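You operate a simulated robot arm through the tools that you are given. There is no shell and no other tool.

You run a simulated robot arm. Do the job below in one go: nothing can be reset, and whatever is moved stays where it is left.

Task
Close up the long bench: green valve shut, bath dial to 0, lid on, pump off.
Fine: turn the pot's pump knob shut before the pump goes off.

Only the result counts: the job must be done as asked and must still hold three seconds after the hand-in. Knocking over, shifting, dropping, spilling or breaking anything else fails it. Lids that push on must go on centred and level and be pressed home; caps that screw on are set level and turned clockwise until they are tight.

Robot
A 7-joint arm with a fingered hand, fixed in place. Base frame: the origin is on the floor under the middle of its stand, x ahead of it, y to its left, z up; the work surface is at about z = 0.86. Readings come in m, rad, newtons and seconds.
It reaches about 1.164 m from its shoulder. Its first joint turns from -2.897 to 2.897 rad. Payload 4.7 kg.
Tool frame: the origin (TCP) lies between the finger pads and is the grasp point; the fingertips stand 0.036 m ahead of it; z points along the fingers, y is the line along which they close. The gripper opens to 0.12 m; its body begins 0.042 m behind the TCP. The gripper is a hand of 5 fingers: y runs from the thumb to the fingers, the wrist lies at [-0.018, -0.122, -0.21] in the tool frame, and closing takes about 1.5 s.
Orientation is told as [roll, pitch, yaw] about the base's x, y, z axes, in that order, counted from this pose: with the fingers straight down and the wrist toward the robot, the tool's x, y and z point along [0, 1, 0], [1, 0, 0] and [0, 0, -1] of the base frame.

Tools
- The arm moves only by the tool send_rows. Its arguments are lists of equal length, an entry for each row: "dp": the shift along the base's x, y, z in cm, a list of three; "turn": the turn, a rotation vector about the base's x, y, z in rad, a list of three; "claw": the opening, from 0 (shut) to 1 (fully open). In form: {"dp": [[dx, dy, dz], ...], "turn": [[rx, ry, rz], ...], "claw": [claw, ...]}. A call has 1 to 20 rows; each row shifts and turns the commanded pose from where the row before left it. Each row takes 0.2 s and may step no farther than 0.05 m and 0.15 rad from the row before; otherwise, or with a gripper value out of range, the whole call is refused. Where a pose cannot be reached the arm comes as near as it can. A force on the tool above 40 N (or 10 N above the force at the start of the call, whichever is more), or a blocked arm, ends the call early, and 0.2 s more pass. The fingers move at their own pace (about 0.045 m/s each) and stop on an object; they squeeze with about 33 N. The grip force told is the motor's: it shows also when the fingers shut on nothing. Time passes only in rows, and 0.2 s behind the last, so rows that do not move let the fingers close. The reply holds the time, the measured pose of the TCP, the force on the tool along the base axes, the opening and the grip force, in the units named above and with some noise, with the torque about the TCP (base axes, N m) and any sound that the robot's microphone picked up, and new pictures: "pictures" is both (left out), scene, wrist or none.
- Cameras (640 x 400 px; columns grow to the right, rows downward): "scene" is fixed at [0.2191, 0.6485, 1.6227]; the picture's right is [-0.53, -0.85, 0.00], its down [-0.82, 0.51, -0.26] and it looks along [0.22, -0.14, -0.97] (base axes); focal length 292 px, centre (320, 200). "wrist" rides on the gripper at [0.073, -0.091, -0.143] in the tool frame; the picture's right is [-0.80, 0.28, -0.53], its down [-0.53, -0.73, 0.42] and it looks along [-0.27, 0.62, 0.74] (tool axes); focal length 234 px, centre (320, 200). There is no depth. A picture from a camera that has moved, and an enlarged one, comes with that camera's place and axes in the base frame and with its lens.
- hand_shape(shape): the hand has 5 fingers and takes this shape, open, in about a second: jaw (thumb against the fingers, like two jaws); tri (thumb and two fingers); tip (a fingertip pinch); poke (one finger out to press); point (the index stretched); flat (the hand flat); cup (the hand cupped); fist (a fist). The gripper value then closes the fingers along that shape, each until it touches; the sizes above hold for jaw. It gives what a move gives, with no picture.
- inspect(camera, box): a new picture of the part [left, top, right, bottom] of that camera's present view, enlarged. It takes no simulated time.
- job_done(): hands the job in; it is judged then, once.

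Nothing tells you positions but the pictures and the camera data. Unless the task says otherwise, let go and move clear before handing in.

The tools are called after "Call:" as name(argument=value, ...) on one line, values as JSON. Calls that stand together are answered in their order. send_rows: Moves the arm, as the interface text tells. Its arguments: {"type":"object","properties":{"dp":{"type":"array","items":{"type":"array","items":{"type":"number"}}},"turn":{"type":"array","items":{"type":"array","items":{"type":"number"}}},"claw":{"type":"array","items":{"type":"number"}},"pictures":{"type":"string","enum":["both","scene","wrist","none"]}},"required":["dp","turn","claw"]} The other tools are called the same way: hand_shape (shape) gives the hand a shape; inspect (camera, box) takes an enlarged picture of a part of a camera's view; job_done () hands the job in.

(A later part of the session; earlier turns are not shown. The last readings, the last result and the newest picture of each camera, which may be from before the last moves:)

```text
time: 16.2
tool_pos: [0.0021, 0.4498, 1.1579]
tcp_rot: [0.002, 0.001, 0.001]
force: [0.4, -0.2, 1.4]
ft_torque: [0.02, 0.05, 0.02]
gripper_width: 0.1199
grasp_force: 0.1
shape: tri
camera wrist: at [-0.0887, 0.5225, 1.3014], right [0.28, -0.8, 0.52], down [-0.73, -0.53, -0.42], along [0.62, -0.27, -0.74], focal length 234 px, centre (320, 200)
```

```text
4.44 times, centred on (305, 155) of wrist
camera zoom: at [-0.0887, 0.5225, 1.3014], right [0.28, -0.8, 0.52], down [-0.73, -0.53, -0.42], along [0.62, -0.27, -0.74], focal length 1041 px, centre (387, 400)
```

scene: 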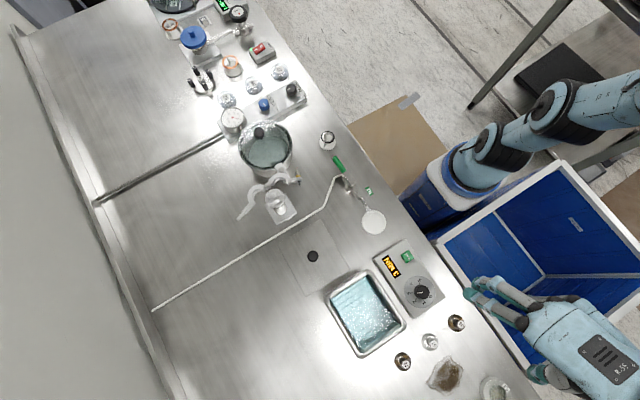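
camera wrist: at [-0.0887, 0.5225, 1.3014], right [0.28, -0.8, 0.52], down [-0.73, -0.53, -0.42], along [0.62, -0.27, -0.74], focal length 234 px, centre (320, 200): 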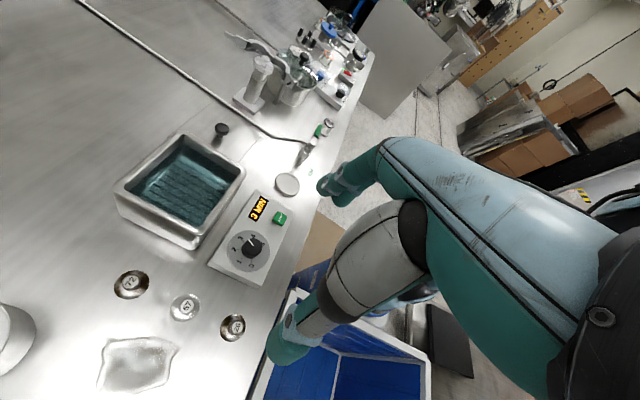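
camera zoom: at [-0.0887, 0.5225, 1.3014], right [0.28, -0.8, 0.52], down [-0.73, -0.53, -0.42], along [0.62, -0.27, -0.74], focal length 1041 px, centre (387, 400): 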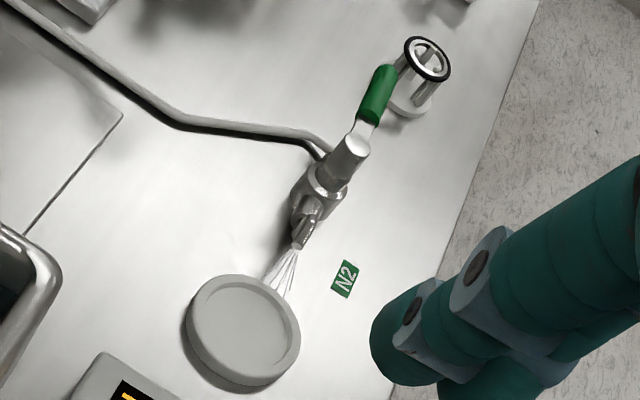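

The lid has a mushroom knob (top near z≈0.89), bath rim near z≈0.92, dial knob near (0.067, 0.464) with top ≈0.92. I'll hover over the dial and test how far I can yaw.

Call:
send_rows(dp=[[2.2, 0.5, -3.3], [2.2, 0.5, -3.3], [2.1, 0.4, -3.2], [0, 0, 0], [0, 0, 0], [0, 0, 0], [0, 0, 0], [0, 0, 0], [0, 0, 0], [0, 0, 0], [0, 0, 0], [0, 0, 0], [0, 0, 0]], turn=[[0, 0, 0], [0, 0, 0], [0, 0, 0], [0, 0, 0.14], [0, 0, 0.14], [0, 0, 0.14], [0, 0, 0.14], [0, 0, 0.14], [0, 0, 0.14], [0, 0, 0.14], [0, 0, 0.14], [0, 0, 0.14], [0, 0, 0.14]], claw=[1, 1, 1, 0.5, 0.5, 0.5, 0.5, 0.5, 0.5, 0.5, 0.5, 0.5, 0.5], pictures="both")

```text
time: 19.0
tool_pos: [0.0674, 0.4629, 1.0582]
tcp_rot: [0.0, 0.0, 1.402]
force: [0.0, 0.4, -0.2]
ft_torque: [0.01, -0.01, -0.01]
gripper_width: 0.0605
grasp_force: 0.1
shape: tri
camera wrist: at [-0.0188, 0.3856, 1.2016], right [0.84, 0.14, 0.53], down [0.4, -0.81, -0.42], along [0.37, 0.57, -0.74], focal length 234 px, centre (320, 200)
```

scene: 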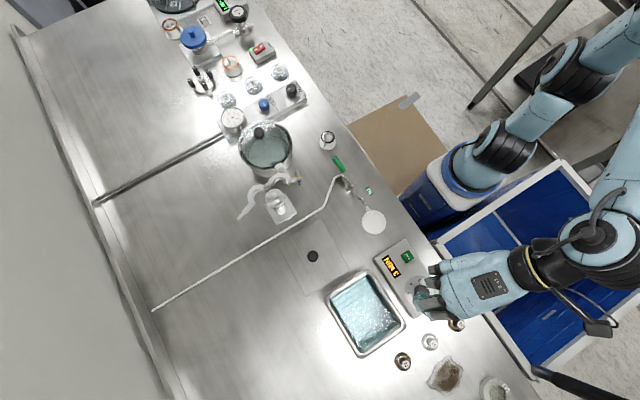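
wrist: 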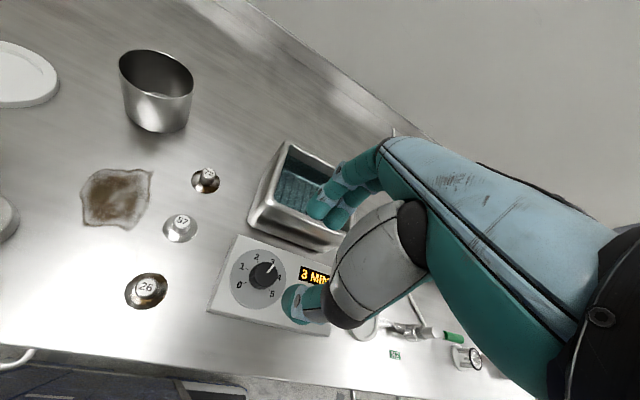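

Yaw 1.40 is reachable. I'll zoom on the dial under the hand to refine its centre, then swing to the other yaw extreme to see whether one grip can do all 150°.

Call:
inspect(camera="wrist", box=[200, 230, 330, 330])

Call:
send_rows(dp=[[0, 0, 0], [0, 0, 0], [0, 0, 0], [0, 0, 0], [0, 0, 0], [0, 0, 0], [0, 0, 0], [0, 0, 0], [0, 0, 0], [0, 0, 0], [0, 0, 0], [0, 0, 0], [0, 0, 0], [0, 0, 0], [0, 0, 0], [0, 0, 0], [0, 0, 0], [0, 0, 0]], turn=[[0, 0, -0.145], [0, 0, -0.145], [0, 0, -0.145], [0, 0, -0.145], [0, 0, -0.145], [0, 0, -0.145], [0, 0, -0.145], [0, 0, -0.145], [0, 0, -0.145], [0, 0, -0.145], [0, 0, -0.145], [0, 0, -0.145], [0, 0, -0.145], [0, 0, -0.145], [0, 0, -0.145], [0, 0, -0.145], [0, 0, -0.145], [0, 0, -0.145]], claw=[0.5, 0.5, 0.5, 0.5, 0.5, 0.5, 0.5, 0.5, 0.5, 0.5, 0.5, 0.5, 0.5, 0.5, 0.5, 0.5, 0.5, 0.5], pictures="both")

```text
4.00 times, centred on (265, 280) of wrist
camera zoom: at [-0.0188, 0.3856, 1.2016], right [0.84, 0.14, 0.53], down [0.4, -0.81, -0.42], along [0.37, 0.57, -0.74], focal length 937 px, centre (540, -120)
```

zoom: 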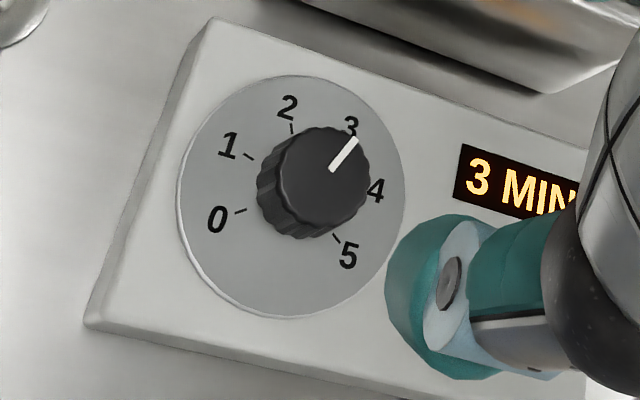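

```text
time: 22.8
tool_pos: [0.124, 0.4767, 1.0413]
tcp_rot: [-0.018, 0.002, -1.137]
force: [0.6, 0.9, -0.8]
ft_torque: [-0.04, 0.08, 0.0]
gripper_width: 0.0604
grasp_force: 0.1
shape: tri
out of reach, approached as far as the arm can: row 16, 17, 18
camera wrist: at [0.1551, 0.5914, 1.1838], right [-0.6, -0.59, 0.54], down [-0.8, 0.44, -0.41], along [0.01, -0.68, -0.73], focal length 234 px, centre (320, 200)
```

scene: 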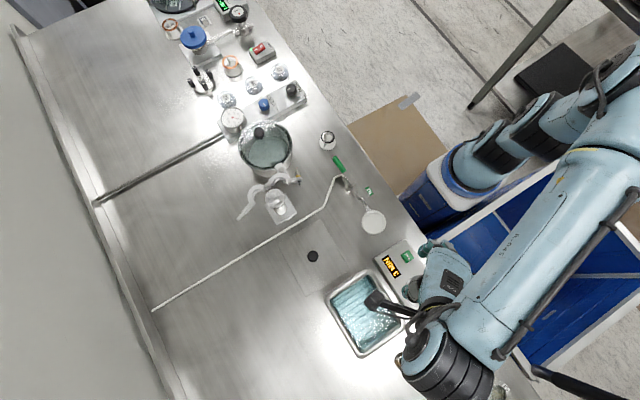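
wrist: 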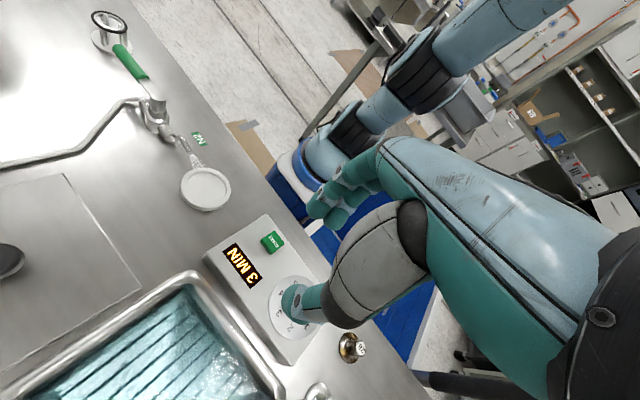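

Yaw below about −0.8 is out of reach here, so I'll do the dial in two grips of ~75°. Returning to yaw ≈ 0 above the dial at (0.067, 0.4625), knob top ≈ 0.914, panel ≈ 0.891.

Call:
send_rows(dp=[[0, 0, 0], [0, 0, 0], [0, 0, 0], [0, 0, 0], [0, 0, 0], [0, 0, 0], [0, 0, 0], [0, 0, 0], [0, 0, 0]], turn=[[0, 0, 0.134], [0, 0, 0.134], [0, 0, 0.134], [0, 0, 0.134], [0, 0, 0.134], [0, 0, 0.134], [0, 0, 0.134], [0, 0, 0.134], [0, 0, 0.134]], claw=[0.5, 0.5, 0.5, 0.5, 0.5, 0.5, 0.5, 0.5, 0.5], pictures="wrist")

```text
time: 24.8
tool_pos: [0.1238, 0.4786, 1.0413]
tcp_rot: [-0.017, 0.002, 0.069]
force: [0.5, 0.1, -0.7]
ft_torque: [-0.01, -0.01, 0.02]
gripper_width: 0.0605
grasp_force: 0.0
shape: tri
camera wrist: at [0.0282, 0.5465, 1.1828], right [0.34, -0.77, 0.54], down [-0.69, -0.59, -0.41], along [0.64, -0.23, -0.73], focal length 234 px, centre (320, 200)
```

wrist: 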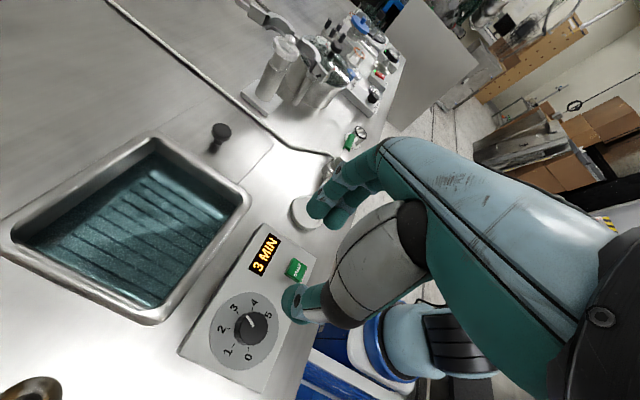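

The commanded pose had settled where the arm stopped; I'll shift back over the dial and square up roll and yaw.

Call:
send_rows(dp=[[-2.9, -0.8, -1.4], [-2.8, -0.8, -1.4], [0, 0, -1.3]], turn=[[0.009, -0.001, -0.035], [0.008, -0.001, -0.034], [0, 0, 0]], claw=[0.5, 0.5, 0.5], pictures="both")

Call:
inspect(camera="wrist", box=[230, 190, 390, 330])

Call:
inspect(camera="scene", box=[370, 230, 510, 330])

```text
time: 25.6
tool_pos: [0.0676, 0.46, 1.0004]
tcp_rot: [0.0, 0.0, -0.002]
force: [-0.1, -0.9, 0.3]
ft_torque: [-0.01, 0.0, 0.0]
gripper_width: 0.0602
grasp_force: 0.0
shape: tri
camera wrist: at [-0.0235, 0.533, 1.1443], right [0.28, -0.8, 0.53], down [-0.73, -0.53, -0.42], along [0.62, -0.27, -0.74], focal length 234 px, centre (320, 200)
```

scene: 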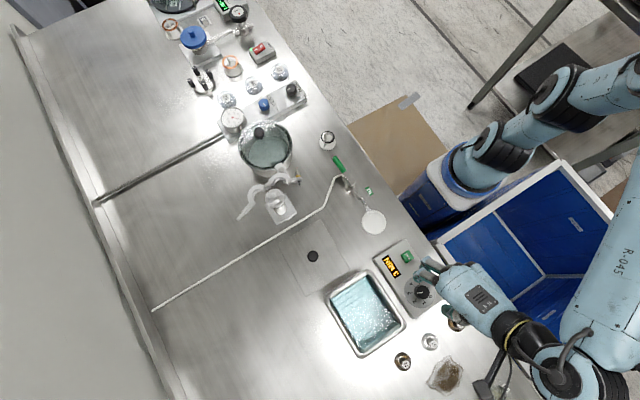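
wrist: 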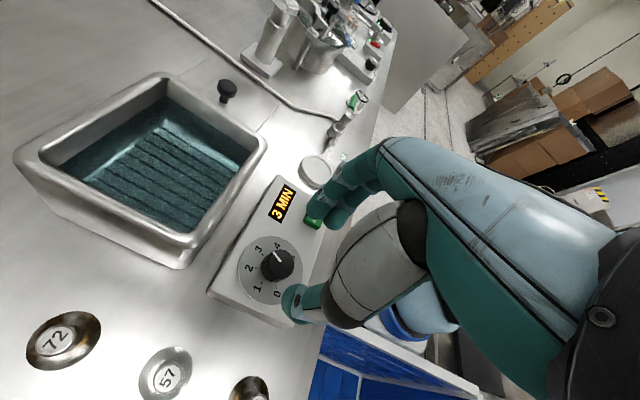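

```text
2.86 times, centred on (310, 260) of wrist
camera zoom: at [-0.0235, 0.533, 1.1443], right [0.28, -0.8, 0.53], down [-0.73, -0.53, -0.42], along [0.62, -0.27, -0.74], focal length 669 px, centre (349, 29)
```

zoom: 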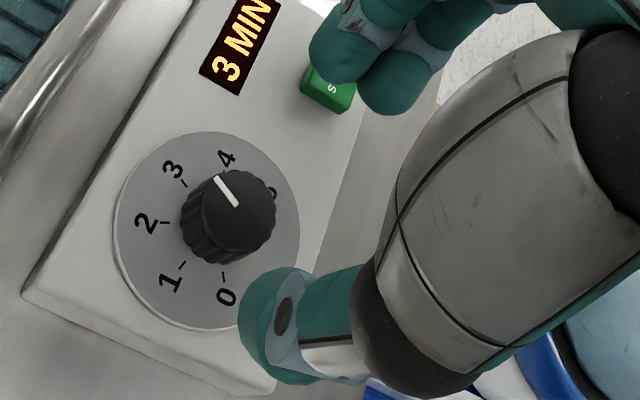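

```text
4.00 times, centred on (440, 280) of scene
camera zoom: at [0.2191, 0.6485, 1.6227], right [-0.53, -0.85, 0.0], down [-0.82, 0.51, -0.26], along [0.22, -0.14, -0.97], focal length 1166 px, centre (-160, -120)
```

zoom: 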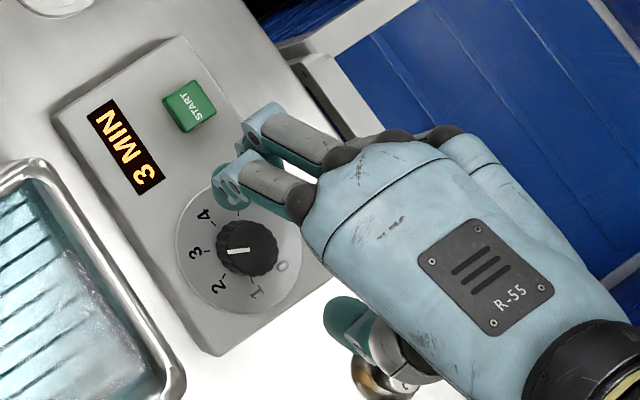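

Dial centre sits at about (0.068, 0.4635) and the hand straddles it. I'll descend gently to z≈0.936 with the fingers 6 cm open.

Call:
send_rows(dp=[[0.02, 0.18, -2.2], [0.02, 0.17, -2.2], [0, 0, -1.2], [0, 0, -0.8]], turn=[[0, 0, 0], [0, 0, 0], [0, 0, 0], [0, 0, 0]], claw=[0.5, 0.5, 0.5, 0.5], pictures="both")

Call:
inspect(camera="wrist", box=[250, 170, 410, 330])

```text
time: 26.6
tool_pos: [0.0666, 0.4628, 0.9371]
tcp_rot: [0.001, 0.001, 0.0]
force: [0.4, -0.8, -0.5]
ft_torque: [-0.01, 0.01, -0.02]
gripper_width: 0.0603
grasp_force: 0.1
shape: tri
camera wrist: at [-0.0248, 0.5362, 1.0792], right [0.28, -0.8, 0.53], down [-0.73, -0.53, -0.42], along [0.62, -0.27, -0.74], focal length 234 px, centre (320, 200)
```

scene: 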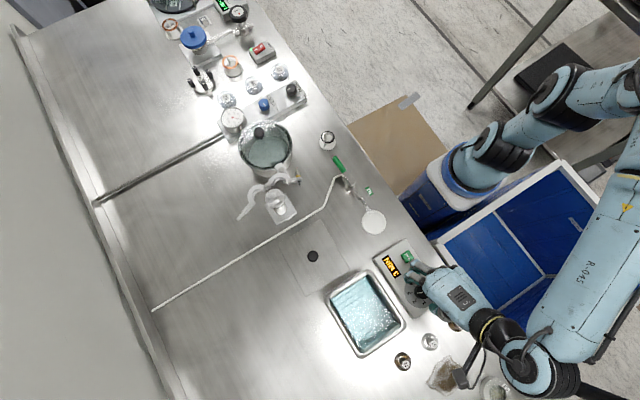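
wrist: 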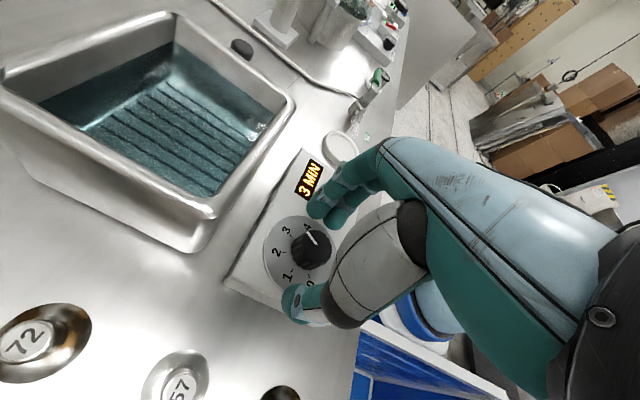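

```text
2.50 times, centred on (330, 250) of wrist
camera zoom: at [-0.0248, 0.5362, 1.0792], right [0.28, -0.8, 0.53], down [-0.73, -0.53, -0.42], along [0.62, -0.27, -0.74], focal length 585 px, centre (295, 75)
```

zoom: 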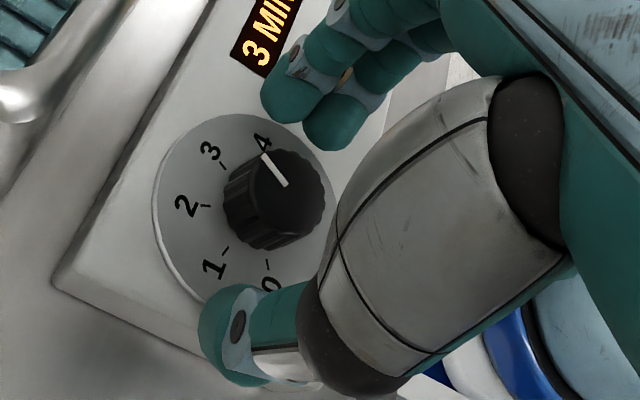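

Knob is nicely between thumb and fingers with no contact. I'll lower 3 mm and close.

Call:
send_rows(dp=[[0, 0.1, -0.3], [0, 0, 0], [0, 0, 0], [0, 0, 0], [0, 0, 0], [0, 0, 0]], turn=[[0, 0, 0], [0, 0, 0], [0, 0, 0], [0, 0, 0], [0, 0, 0], [0, 0, 0]], claw=[0.5, 0, 0, 0, 0, 0], pictures="both")

Call:
inspect(camera="wrist", box=[250, 170, 410, 330])

```text
time: 28.0
tool_pos: [0.0667, 0.4648, 0.9334]
tcp_rot: [0.0, 0.0, -0.001]
force: [-2.0, -0.6, -2.5]
ft_torque: [0.02, 0.01, 0.03]
gripper_width: 0.0237
grasp_force: 32.8
shape: tri
camera wrist: at [-0.0235, 0.5376, 1.0764], right [0.28, -0.8, 0.53], down [-0.73, -0.53, -0.42], along [0.62, -0.27, -0.74], focal length 234 px, centre (320, 200)
```

scene: 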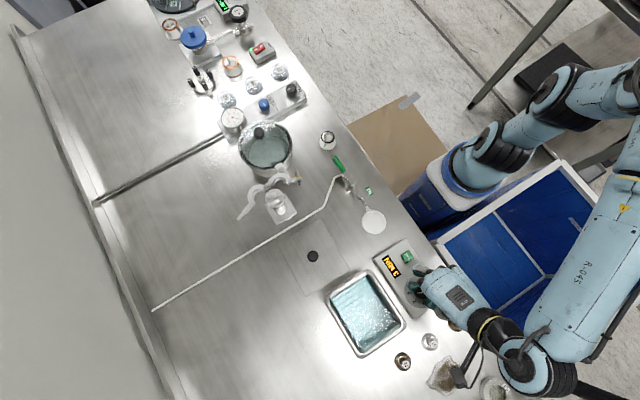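
wrist: 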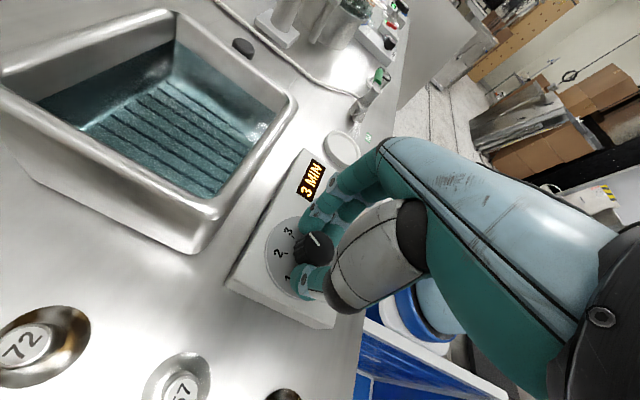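

```text
2.50 times, centred on (330, 250) of wrist
camera zoom: at [-0.0235, 0.5376, 1.0764], right [0.28, -0.8, 0.53], down [-0.73, -0.53, -0.42], along [0.62, -0.27, -0.74], focal length 585 px, centre (295, 75)
```

zoom: 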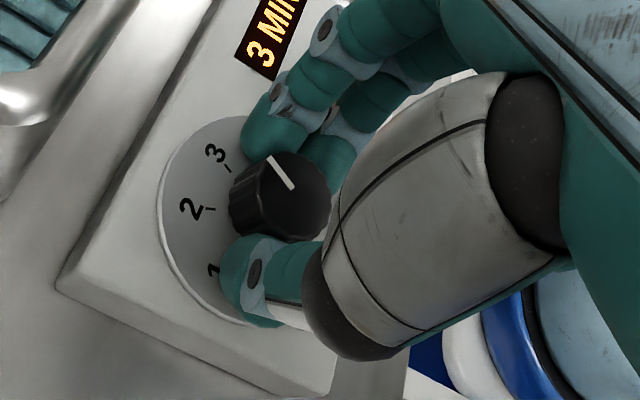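

The knob is held (forces small). I'll turn counter-clockwise a little and check that the pointer follows.

Call:
send_rows(dp=[[0, 0, 0], [0, 0, 0], [0, 0, 0], [0, 0, 0]], turn=[[0, 0, 0.1], [0, 0, 0.1], [0, 0, 0.1], [0, 0, 0.1]], claw=[0, 0, 0, 0], pictures="both")

Call:
inspect(camera="wrist", box=[250, 170, 410, 330])

```text
time: 29.0
tool_pos: [0.0676, 0.4662, 0.933]
tcp_rot: [0.001, 0.0, 0.401]
force: [1.0, -3.2, -0.6]
ft_torque: [-0.06, -0.04, -0.06]
gripper_width: 0.0241
grasp_force: 33.6
shape: tri
camera wrist: at [-0.0449, 0.4965, 1.0763], right [0.57, -0.63, 0.53], down [-0.47, -0.78, -0.42], along [0.68, 0.0, -0.74], focal length 234 px, centre (320, 200)
```

scene: 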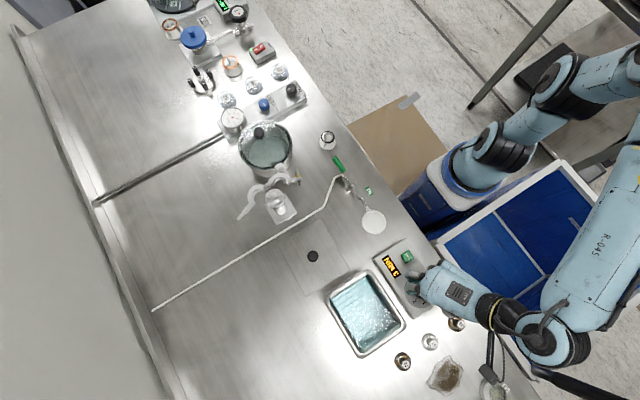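
wrist: 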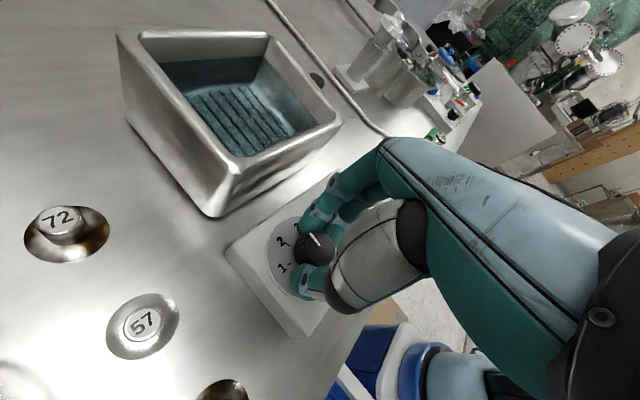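

```text
2.50 times, centred on (330, 250) of wrist
camera zoom: at [-0.0449, 0.4965, 1.0763], right [0.57, -0.63, 0.53], down [-0.47, -0.78, -0.42], along [0.68, 0.0, -0.74], focal length 585 px, centre (295, 75)
```

zoom: 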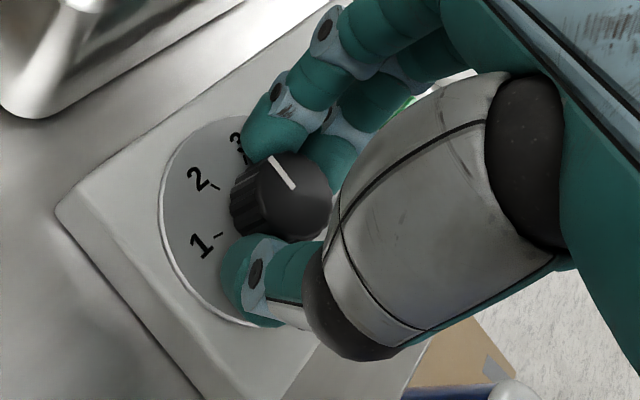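

The pointer follows the hand exactly. Continuing the counter-clockwise turn to yaw 1.4.

Call:
send_rows(dp=[[0, 0, 0], [0, 0, 0], [0, 0, 0], [0, 0, 0], [0, 0, 0], [0, 0, 0], [0, 0, 0], [0, 0, 0], [0, 0, 0], [0, 0, 0]], turn=[[0, 0, 0.1], [0, 0, 0.1], [0, 0, 0.1], [0, 0, 0.1], [0, 0, 0.1], [0, 0, 0.1], [0, 0, 0.1], [0, 0, 0.1], [0, 0, 0.1], [0, 0, 0.1]], claw=[0, 0, 0, 0, 0, 0, 0, 0, 0, 0], pictures="both")

Call:
inspect(camera="wrist", box=[250, 170, 410, 330])

```text
time: 31.2
tool_pos: [0.0673, 0.4662, 0.9333]
tcp_rot: [0.001, -0.002, 1.397]
force: [4.4, -2.6, 0.0]
ft_torque: [-0.08, -0.12, -0.04]
gripper_width: 0.0235
grasp_force: 33.4
shape: tri
camera wrist: at [-0.0195, 0.3883, 1.0763], right [0.84, 0.14, 0.53], down [0.4, -0.81, -0.43], along [0.37, 0.57, -0.74], focal length 234 px, centre (320, 200)
```

scene: 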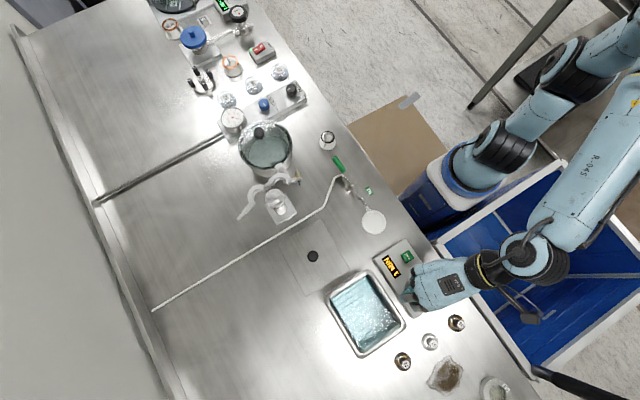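
wrist: 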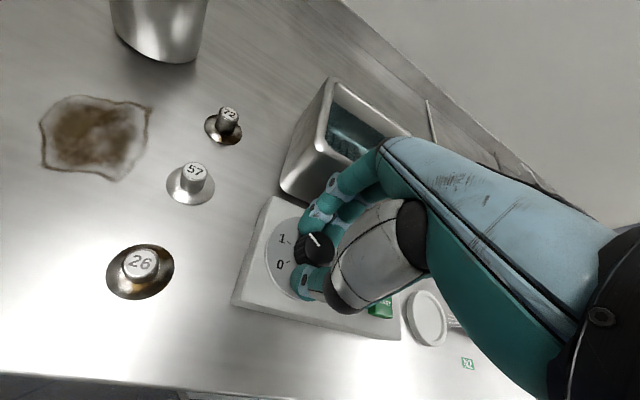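

```text
2.50 times, centred on (330, 250) of wrist
camera zoom: at [-0.0195, 0.3883, 1.0763], right [0.84, 0.14, 0.53], down [0.4, -0.81, -0.43], along [0.37, 0.57, -0.74], focal length 585 px, centre (295, 75)
```

zoom: 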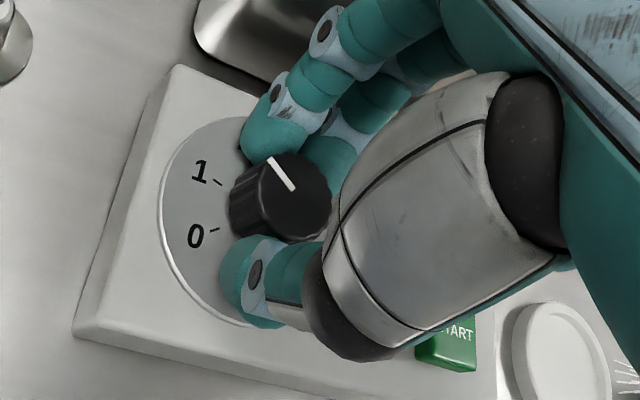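

The knob has turned 80°. I'll release, raise, yaw back to 0.1 and re-grip for the remaining ~70°.

Call:
send_rows(dp=[[0, 0, 0], [0, 0, 0], [0, 0, 0], [0, 0, 1.5], [0, 0, 2.5], [0, 0, 0]], turn=[[0, 0, 0], [0, 0, 0], [0, 0, 0], [0, 0, 0], [0, 0, 0], [0, 0, 0]], claw=[0.5, 0.5, 0.5, 0.5, 0.5, 0.5], pictures="both")

Call:
inspect(camera="wrist", box=[230, 190, 390, 330])

```text
time: 32.6
tool_pos: [0.0658, 0.4655, 0.9722]
tcp_rot: [0.0, -0.001, 1.4]
force: [0.1, 0.3, -0.1]
ft_torque: [-0.01, 0.01, -0.01]
gripper_width: 0.0596
grasp_force: 0.1
shape: tri
camera wrist: at [-0.0203, 0.3882, 1.1148], right [0.84, 0.14, 0.53], down [0.4, -0.81, -0.43], along [0.37, 0.57, -0.74], focal length 234 px, centre (320, 200)
```

scene: 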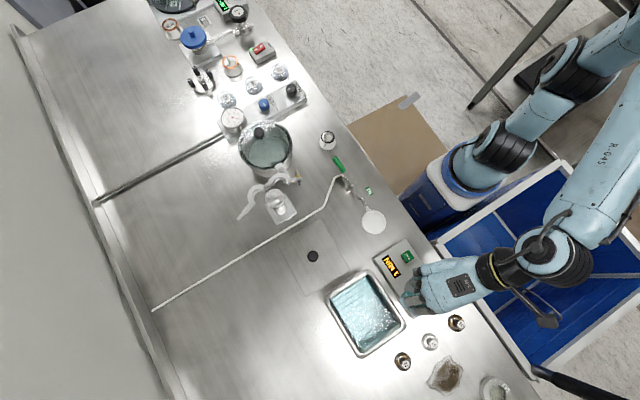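
wrist: 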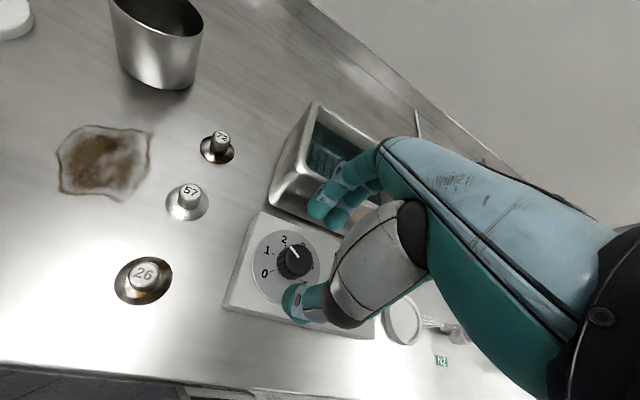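

```text
2.86 times, centred on (310, 260) of wrist
camera zoom: at [-0.0203, 0.3882, 1.1148], right [0.84, 0.14, 0.53], down [0.4, -0.81, -0.43], along [0.37, 0.57, -0.74], focal length 669 px, centre (349, 29)
```

zoom: 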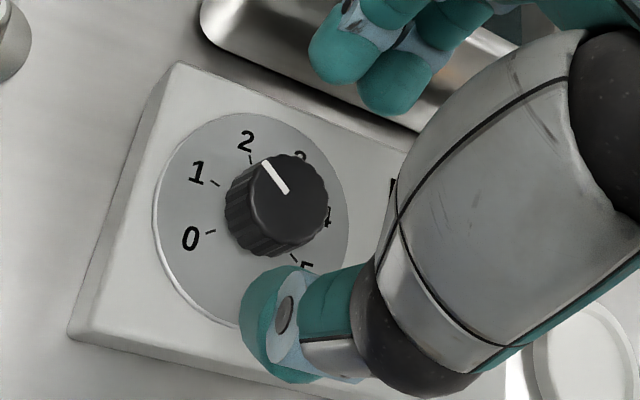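

The pointer is about midway between 1 and 2 as expected (≈145°), and 70° remain. Rotating back to yaw 0.1, lowering and re-gripping.

Call:
send_rows(dp=[[0, 0, 0], [0, 0, 0], [0, 0, 0], [0, 0, 0], [0, 0, 0], [0, 0, 0], [0, 0, 0], [0, 0, 0], [0, 0, 0], [0, 0, 0], [0.1, -0.1, -2.0], [0, 0, -1.5], [0, 0, -0.4]], turn=[[0, 0, -0.13], [0, 0, -0.13], [0, 0, -0.13], [0, 0, -0.13], [0, 0, -0.13], [0, 0, -0.13], [0, 0, -0.13], [0, 0, -0.13], [0, 0, -0.13], [0, 0, -0.13], [0, 0, 0], [0, 0, 0], [0, 0, 0]], claw=[0.5, 0.5, 0.5, 0.5, 0.5, 0.5, 0.5, 0.5, 0.5, 0.5, 0.5, 0.5, 0.5], pictures="wrist")

Call:
inspect(camera="wrist", box=[250, 170, 410, 330])

```text
time: 35.4
tool_pos: [0.0685, 0.4652, 0.9338]
tcp_rot: [0.0, -0.001, 0.101]
force: [-0.6, 0.5, 0.1]
ft_torque: [-0.01, -0.02, 0.04]
gripper_width: 0.0597
grasp_force: 0.1
shape: tri
camera wrist: at [-0.0292, 0.5276, 1.0772], right [0.36, -0.77, 0.53], down [-0.68, -0.6, -0.42], along [0.64, -0.2, -0.74], focal length 234 px, centre (320, 200)
```

wrist: 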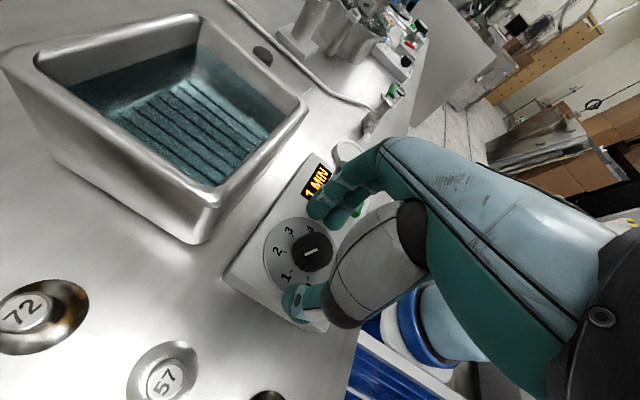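

```text
2.50 times, centred on (330, 250) of wrist
camera zoom: at [-0.0292, 0.5276, 1.0772], right [0.36, -0.77, 0.53], down [-0.68, -0.6, -0.42], along [0.64, -0.2, -0.74], focal length 585 px, centre (295, 75)
```

zoom: 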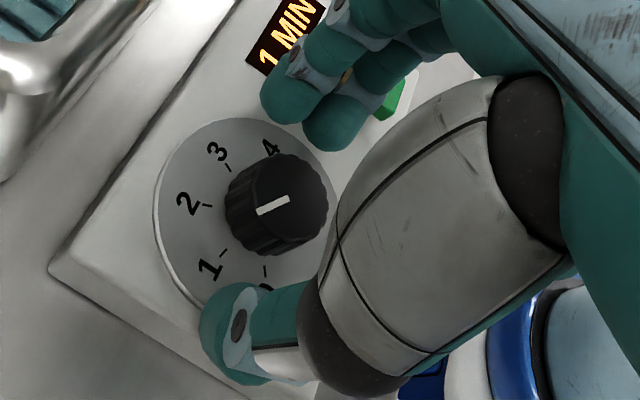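

The display follows the dial ("1 MIN"), useful feedback. Gripping again and turning 1.22 rad more.

Call:
send_rows(dp=[[0, 0, 0], [0, 0, 0], [0, 0, 0], [0, 0, 0], [0, 0, 0], [0, 0, 0], [0, 0, 0], [0, 0, 0], [0, 0, 0], [0, 0, 0], [0, 0, 0], [0, 0, 0], [0, 0, 0], [0, 0, 0], [0, 0, 0]], turn=[[0, 0, 0], [0, 0, 0], [0, 0, 0], [0, 0, 0], [0, 0, 0], [0, 0, 0.12], [0, 0, 0.12], [0, 0, 0.12], [0, 0, 0.12], [0, 0, 0.12], [0, 0, 0.12], [0, 0, 0.12], [0, 0, 0.12], [0, 0, 0.12], [0, 0, 0.1]], claw=[0, 0, 0, 0, 0, 0, 0, 0, 0, 0, 0, 0, 0, 0, 0], pictures="both")

Call:
inspect(camera="wrist", box=[250, 170, 410, 330])

Call:
inspect(camera="scene", box=[370, 230, 460, 320])

```text
time: 38.6
tool_pos: [0.0676, 0.4649, 0.9357]
tcp_rot: [0.0, -0.001, 1.282]
force: [1.3, 8.5, -2.0]
ft_torque: [0.36, -0.11, -0.04]
gripper_width: 0.0232
grasp_force: 32.5
shape: tri
camera wrist: at [-0.0271, 0.3979, 1.0773], right [0.85, 0.04, 0.53], down [0.3, -0.85, -0.42], along [0.43, 0.52, -0.74], focal length 234 px, centre (320, 200)
```

scene: 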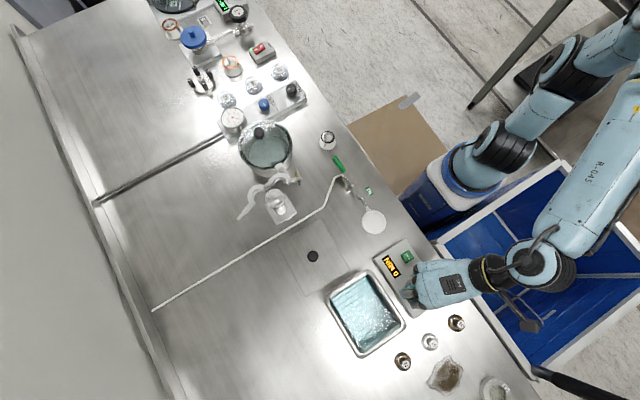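
wrist: 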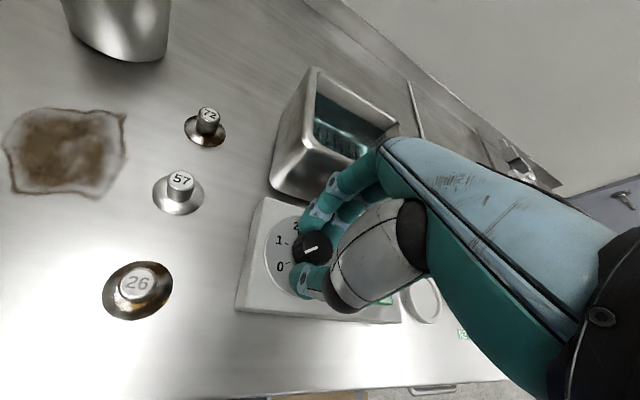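

```text
2.50 times, centred on (330, 250) of wrist
camera zoom: at [-0.0271, 0.3979, 1.0773], right [0.85, 0.04, 0.53], down [0.3, -0.85, -0.42], along [0.43, 0.52, -0.74], focal length 585 px, centre (295, 75)
```

zoom: 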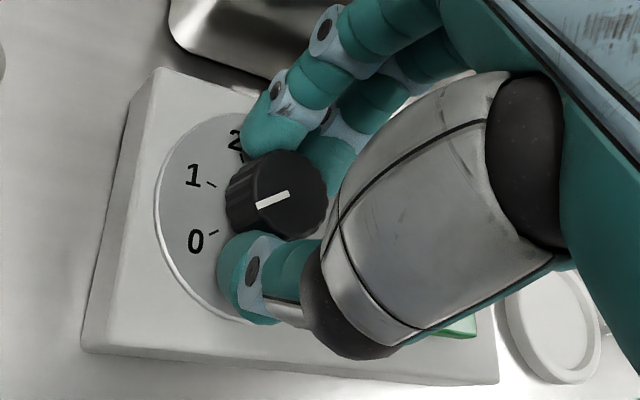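

```text
4.44 times, centred on (415, 275) of scene
camera zoom: at [0.2191, 0.6485, 1.6227], right [-0.53, -0.85, 0.0], down [-0.82, 0.51, -0.26], along [0.22, -0.14, -0.97], focal length 1296 px, centre (-102, -133)
```

zoom: 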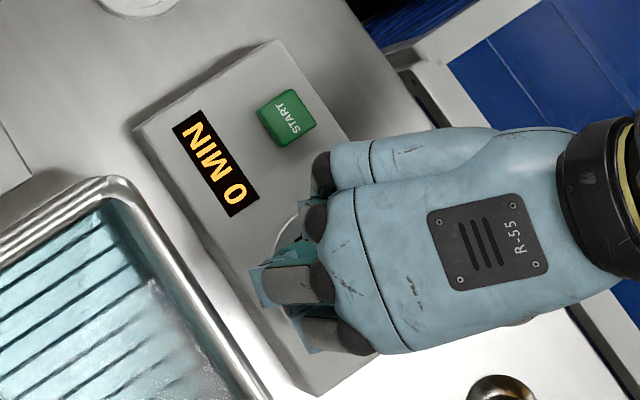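

Display reads "0 MIN". I still need a touch more rotation (~0.04 rad); adding it slowly and watching for a stop.

Call:
send_rows(dp=[[0, 0, 0], [0, 0, 0], [0, 0, 0]], turn=[[0, 0, 0.02], [0, 0, 0.02], [0, 0, 0]], claw=[0, 0, 0], pictures="wrist")

Call:
inspect(camera="wrist", box=[270, 200, 370, 290])

```text
time: 39.4
tool_pos: [0.0688, 0.4631, 0.9349]
tcp_rot: [0.0, 0.001, 1.32]
force: [4.6, 8.0, -4.9]
ft_torque: [0.36, -0.19, 0.03]
gripper_width: 0.0232
grasp_force: 32.8
shape: tri
camera wrist: at [-0.0247, 0.3943, 1.0775], right [0.85, 0.07, 0.53], down [0.33, -0.84, -0.42], along [0.41, 0.54, -0.74], focal length 234 px, centre (320, 200)
```

wrist: 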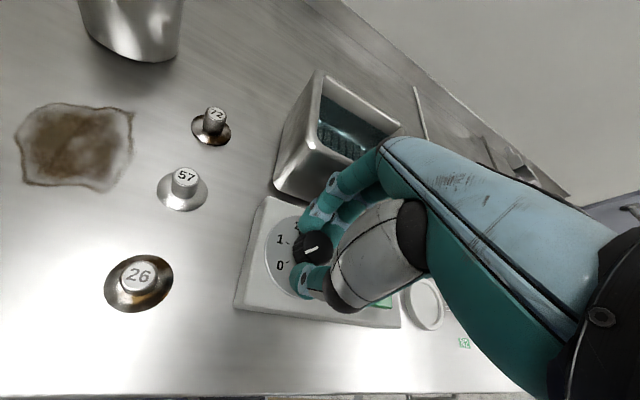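

```text
4.44 times, centred on (320, 245) of wrist
camera zoom: at [-0.0247, 0.3943, 1.0775], right [0.85, 0.07, 0.53], down [0.33, -0.84, -0.42], along [0.41, 0.54, -0.74], focal length 1041 px, centre (320, 0)
```

zoom: 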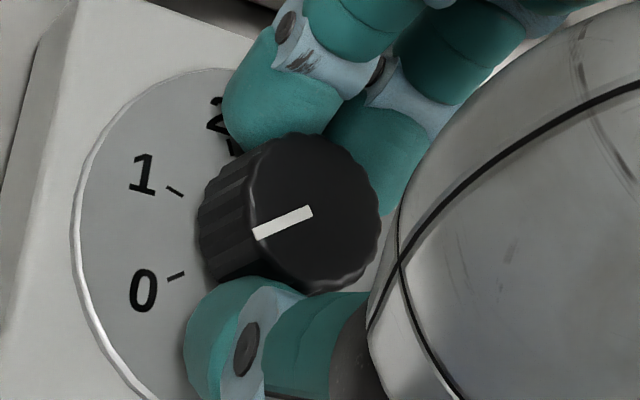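

Pointer lines up with the 0 mark. I'll release, raise and verify from above.

Call:
send_rows(dp=[[0, 0, 0], [0, 0, 0], [0, 0, 0], [0, 0, 2], [0, 0, 4], [0, -4, 3], [0, -4.5, 2], [0, -4.5, 1], [0, -4.5, 0]], turn=[[0, 0, 0], [0, 0, 0], [0, 0, 0], [0, 0, 0], [0, 0, 0], [0, 0, 0], [0, 0, 0], [0, 0, 0], [0, 0, 0]], claw=[0.5, 0.5, 0.5, 0.5, 0.5, 0.5, 0.5, 0.5, 0.5], pictures="both")

Call:
inspect(camera="scene", box=[398, 272, 446, 308])

Call:
inspect(camera="scene", box=[260, 200, 420, 370])

```text
time: 41.4
tool_pos: [0.066, 0.2869, 1.0562]
tcp_rot: [0.0, -0.001, 1.32]
force: [-0.9, 0.6, -0.5]
ft_torque: [0.02, -0.03, 0.0]
gripper_width: 0.0598
grasp_force: 0.0
shape: tri
camera wrist: at [-0.0271, 0.2164, 1.1986], right [0.85, 0.07, 0.53], down [0.33, -0.84, -0.42], along [0.41, 0.54, -0.74], focal length 234 px, centre (320, 200)
```

scene: 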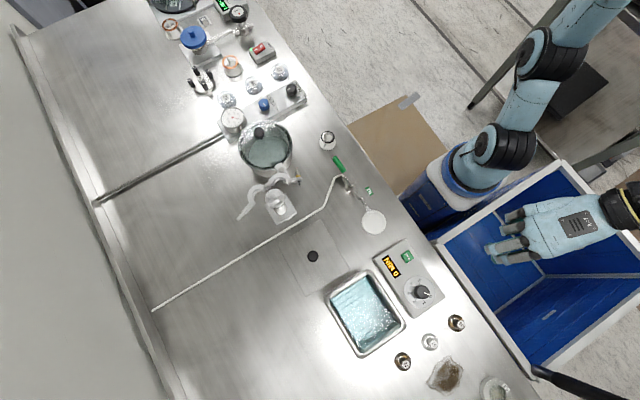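
wrist: 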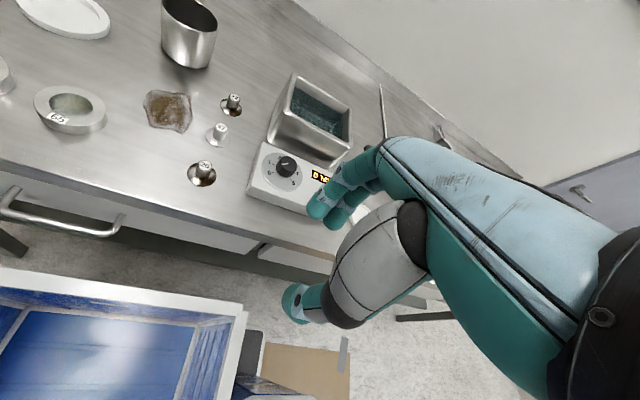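

```text
11.11 times, centred on (422, 290) of scene
camera zoom: at [0.2191, 0.6485, 1.6227], right [-0.53, -0.85, 0.0], down [-0.82, 0.51, -0.26], along [0.22, -0.14, -0.97], focal length 3240 px, centre (-813, -800)
```

zoom: 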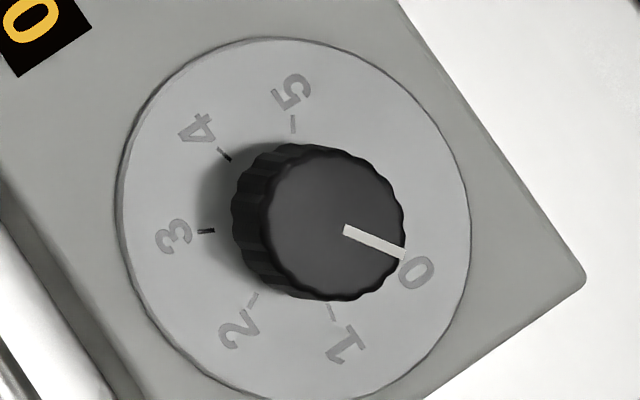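

```text
2.35 times, centred on (340, 285) of scene
camera zoom: at [0.2191, 0.6485, 1.6227], right [-0.53, -0.85, 0.0], down [-0.82, 0.51, -0.26], along [0.22, -0.14, -0.97], focal length 686 px, centre (273, 0)
```

zoom: 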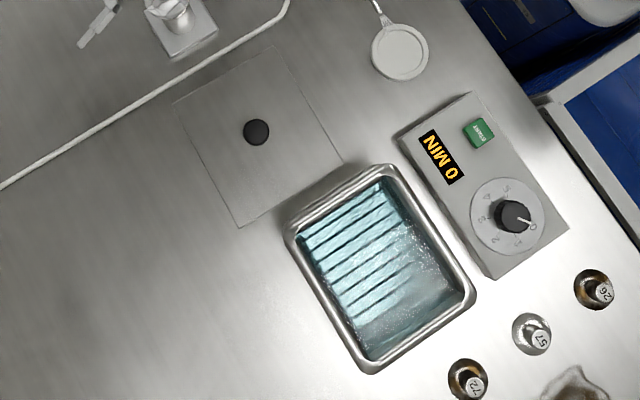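

Dial sits at 0 (pointer ≈216°, display 0 MIN). Next is the lid: I'll zoom on lid and bath edges to measure centres and rotations precisely.

Call:
inspect(camera="scene", box=[262, 210, 334, 255])

Call:
inspect(camera="scene", box=[294, 255, 366, 300])

Call:
inspect(camera="scene", box=[315, 258, 387, 303])

Call:
inspect(camera="scene", box=[342, 315, 414, 360])

Call:
inspect(camera="scene", box=[300, 244, 324, 268])

```text
8.89 times, centred on (298, 232) of scene
camera zoom: at [0.2191, 0.6485, 1.6227], right [-0.53, -0.85, 0.0], down [-0.82, 0.51, -0.26], along [0.22, -0.14, -0.97], focal length 2592 px, centre (516, -89)
```

zoom: 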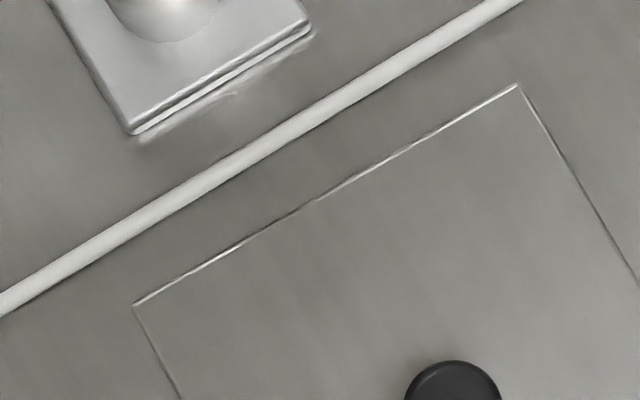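

```text
8.89 times, centred on (330, 278) of scene
camera zoom: at [0.2191, 0.6485, 1.6227], right [-0.53, -0.85, 0.0], down [-0.82, 0.51, -0.26], along [0.22, -0.14, -0.97], focal length 2592 px, centre (231, -489)
```

zoom: 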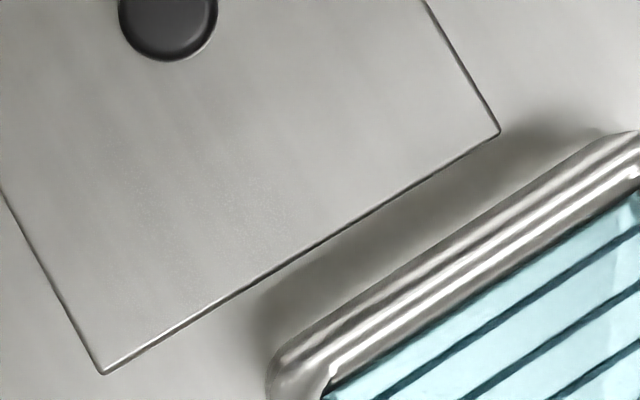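

```text
8.89 times, centred on (351, 280) of scene
camera zoom: at [0.2191, 0.6485, 1.6227], right [-0.53, -0.85, 0.0], down [-0.82, 0.51, -0.26], along [0.22, -0.14, -0.97], focal length 2592 px, centre (44, -516)
```

zoom: 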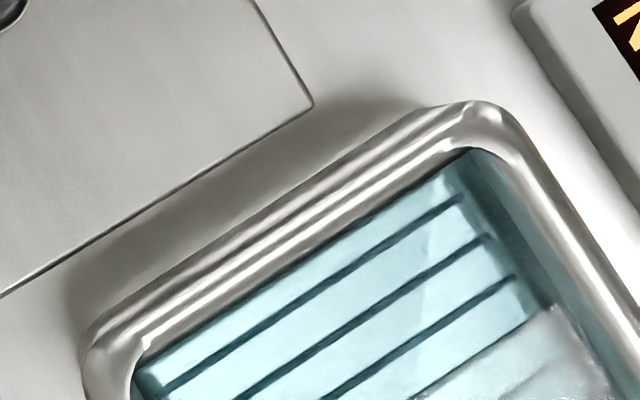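

```text
8.89 times, centred on (378, 338) of scene
camera zoom: at [0.2191, 0.6485, 1.6227], right [-0.53, -0.85, 0.0], down [-0.82, 0.51, -0.26], along [0.22, -0.14, -0.97], focal length 2592 px, centre (-196, -1022)
```

zoom: 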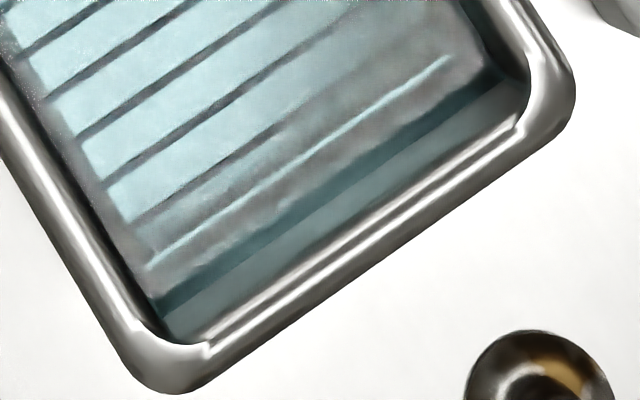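

```text
16.00 times, centred on (312, 256) of scene
camera zoom: at [0.2191, 0.6485, 1.6227], right [-0.53, -0.85, 0.0], down [-0.82, 0.51, -0.26], along [0.22, -0.14, -0.97], focal length 4665 px, centre (448, -696)
```

zoom: 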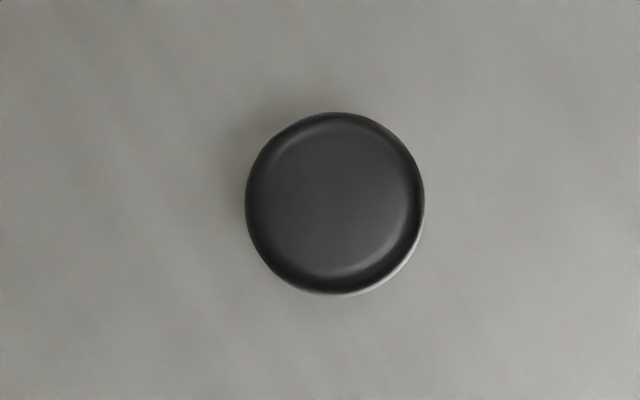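

Lid centre ≈ (0.274, 0.635), rotated about −1.5°; knob in its middle; bath rim centre ≈ (0.103, 0.600) at z≈0.92. I'll move above the lid knob.

Call:
send_rows(dp=[[2.1, 3.0, 0.5], [2.1, 3.5, 0.5], [2.1, 3.5, 0], [2.1, 3.5, 0], [2.1, 3.5, 0], [2.1, 3.5, 0], [2.1, 3.6, -1], [2.1, 3.6, -1], [2.0, 3.5, -1], [2.0, 3.6, -1.6]], turn=[[0, 0, 0.01], [0, 0, 0.01], [0, 0, 0.01], [0, 0, 0.01], [0, 0, 0.01], [0, 0, 0.01], [0, 0, 0.01], [0, 0, 0.01], [0, 0, 0], [0, 0, 0]], claw=[0.5, 0.5, 0.5, 0.5, 0.5, 0.5, 0.5, 0.5, 0.5, 0.5], pictures="both")

Call:
inspect(camera="wrist", box=[180, 170, 380, 330])

```text
time: 43.6
tool_pos: [0.2769, 0.637, 1.0215]
tcp_rot: [-0.001, -0.004, 1.399]
force: [0.0, -0.9, 0.9]
ft_torque: [0.03, -0.02, -0.01]
gripper_width: 0.0598
grasp_force: 0.0
shape: tri
camera wrist: at [0.1891, 0.5594, 1.1649], right [0.84, 0.14, 0.53], down [0.4, -0.81, -0.43], along [0.37, 0.57, -0.74], focal length 234 px, centre (320, 200)
```

scene: 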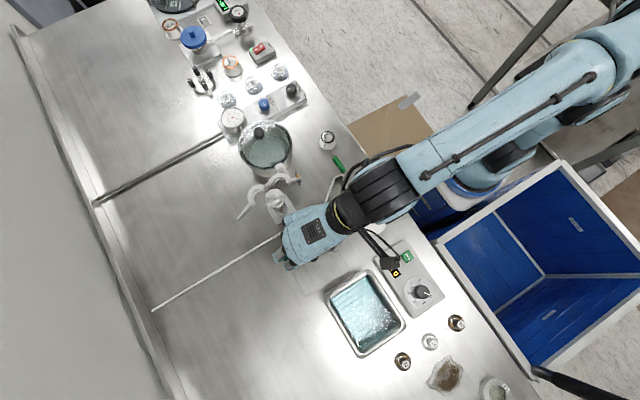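
wrist: 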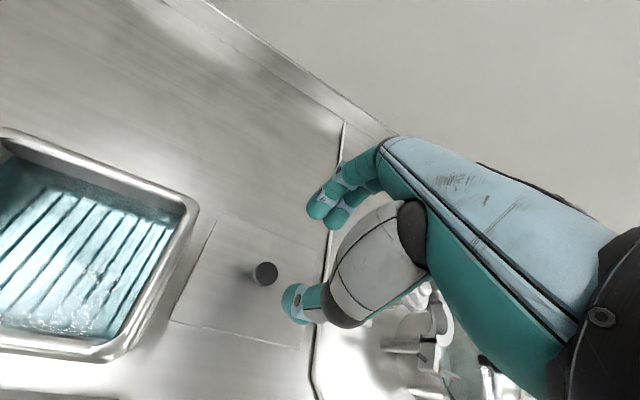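

```text
2.50 times, centred on (280, 250) of wrist
camera zoom: at [0.1891, 0.5594, 1.1649], right [0.84, 0.14, 0.53], down [0.4, -0.81, -0.43], along [0.37, 0.57, -0.74], focal length 585 px, centre (420, 75)
```

zoom: 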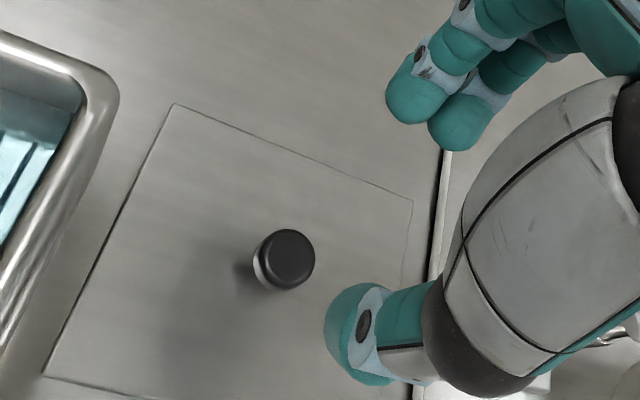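

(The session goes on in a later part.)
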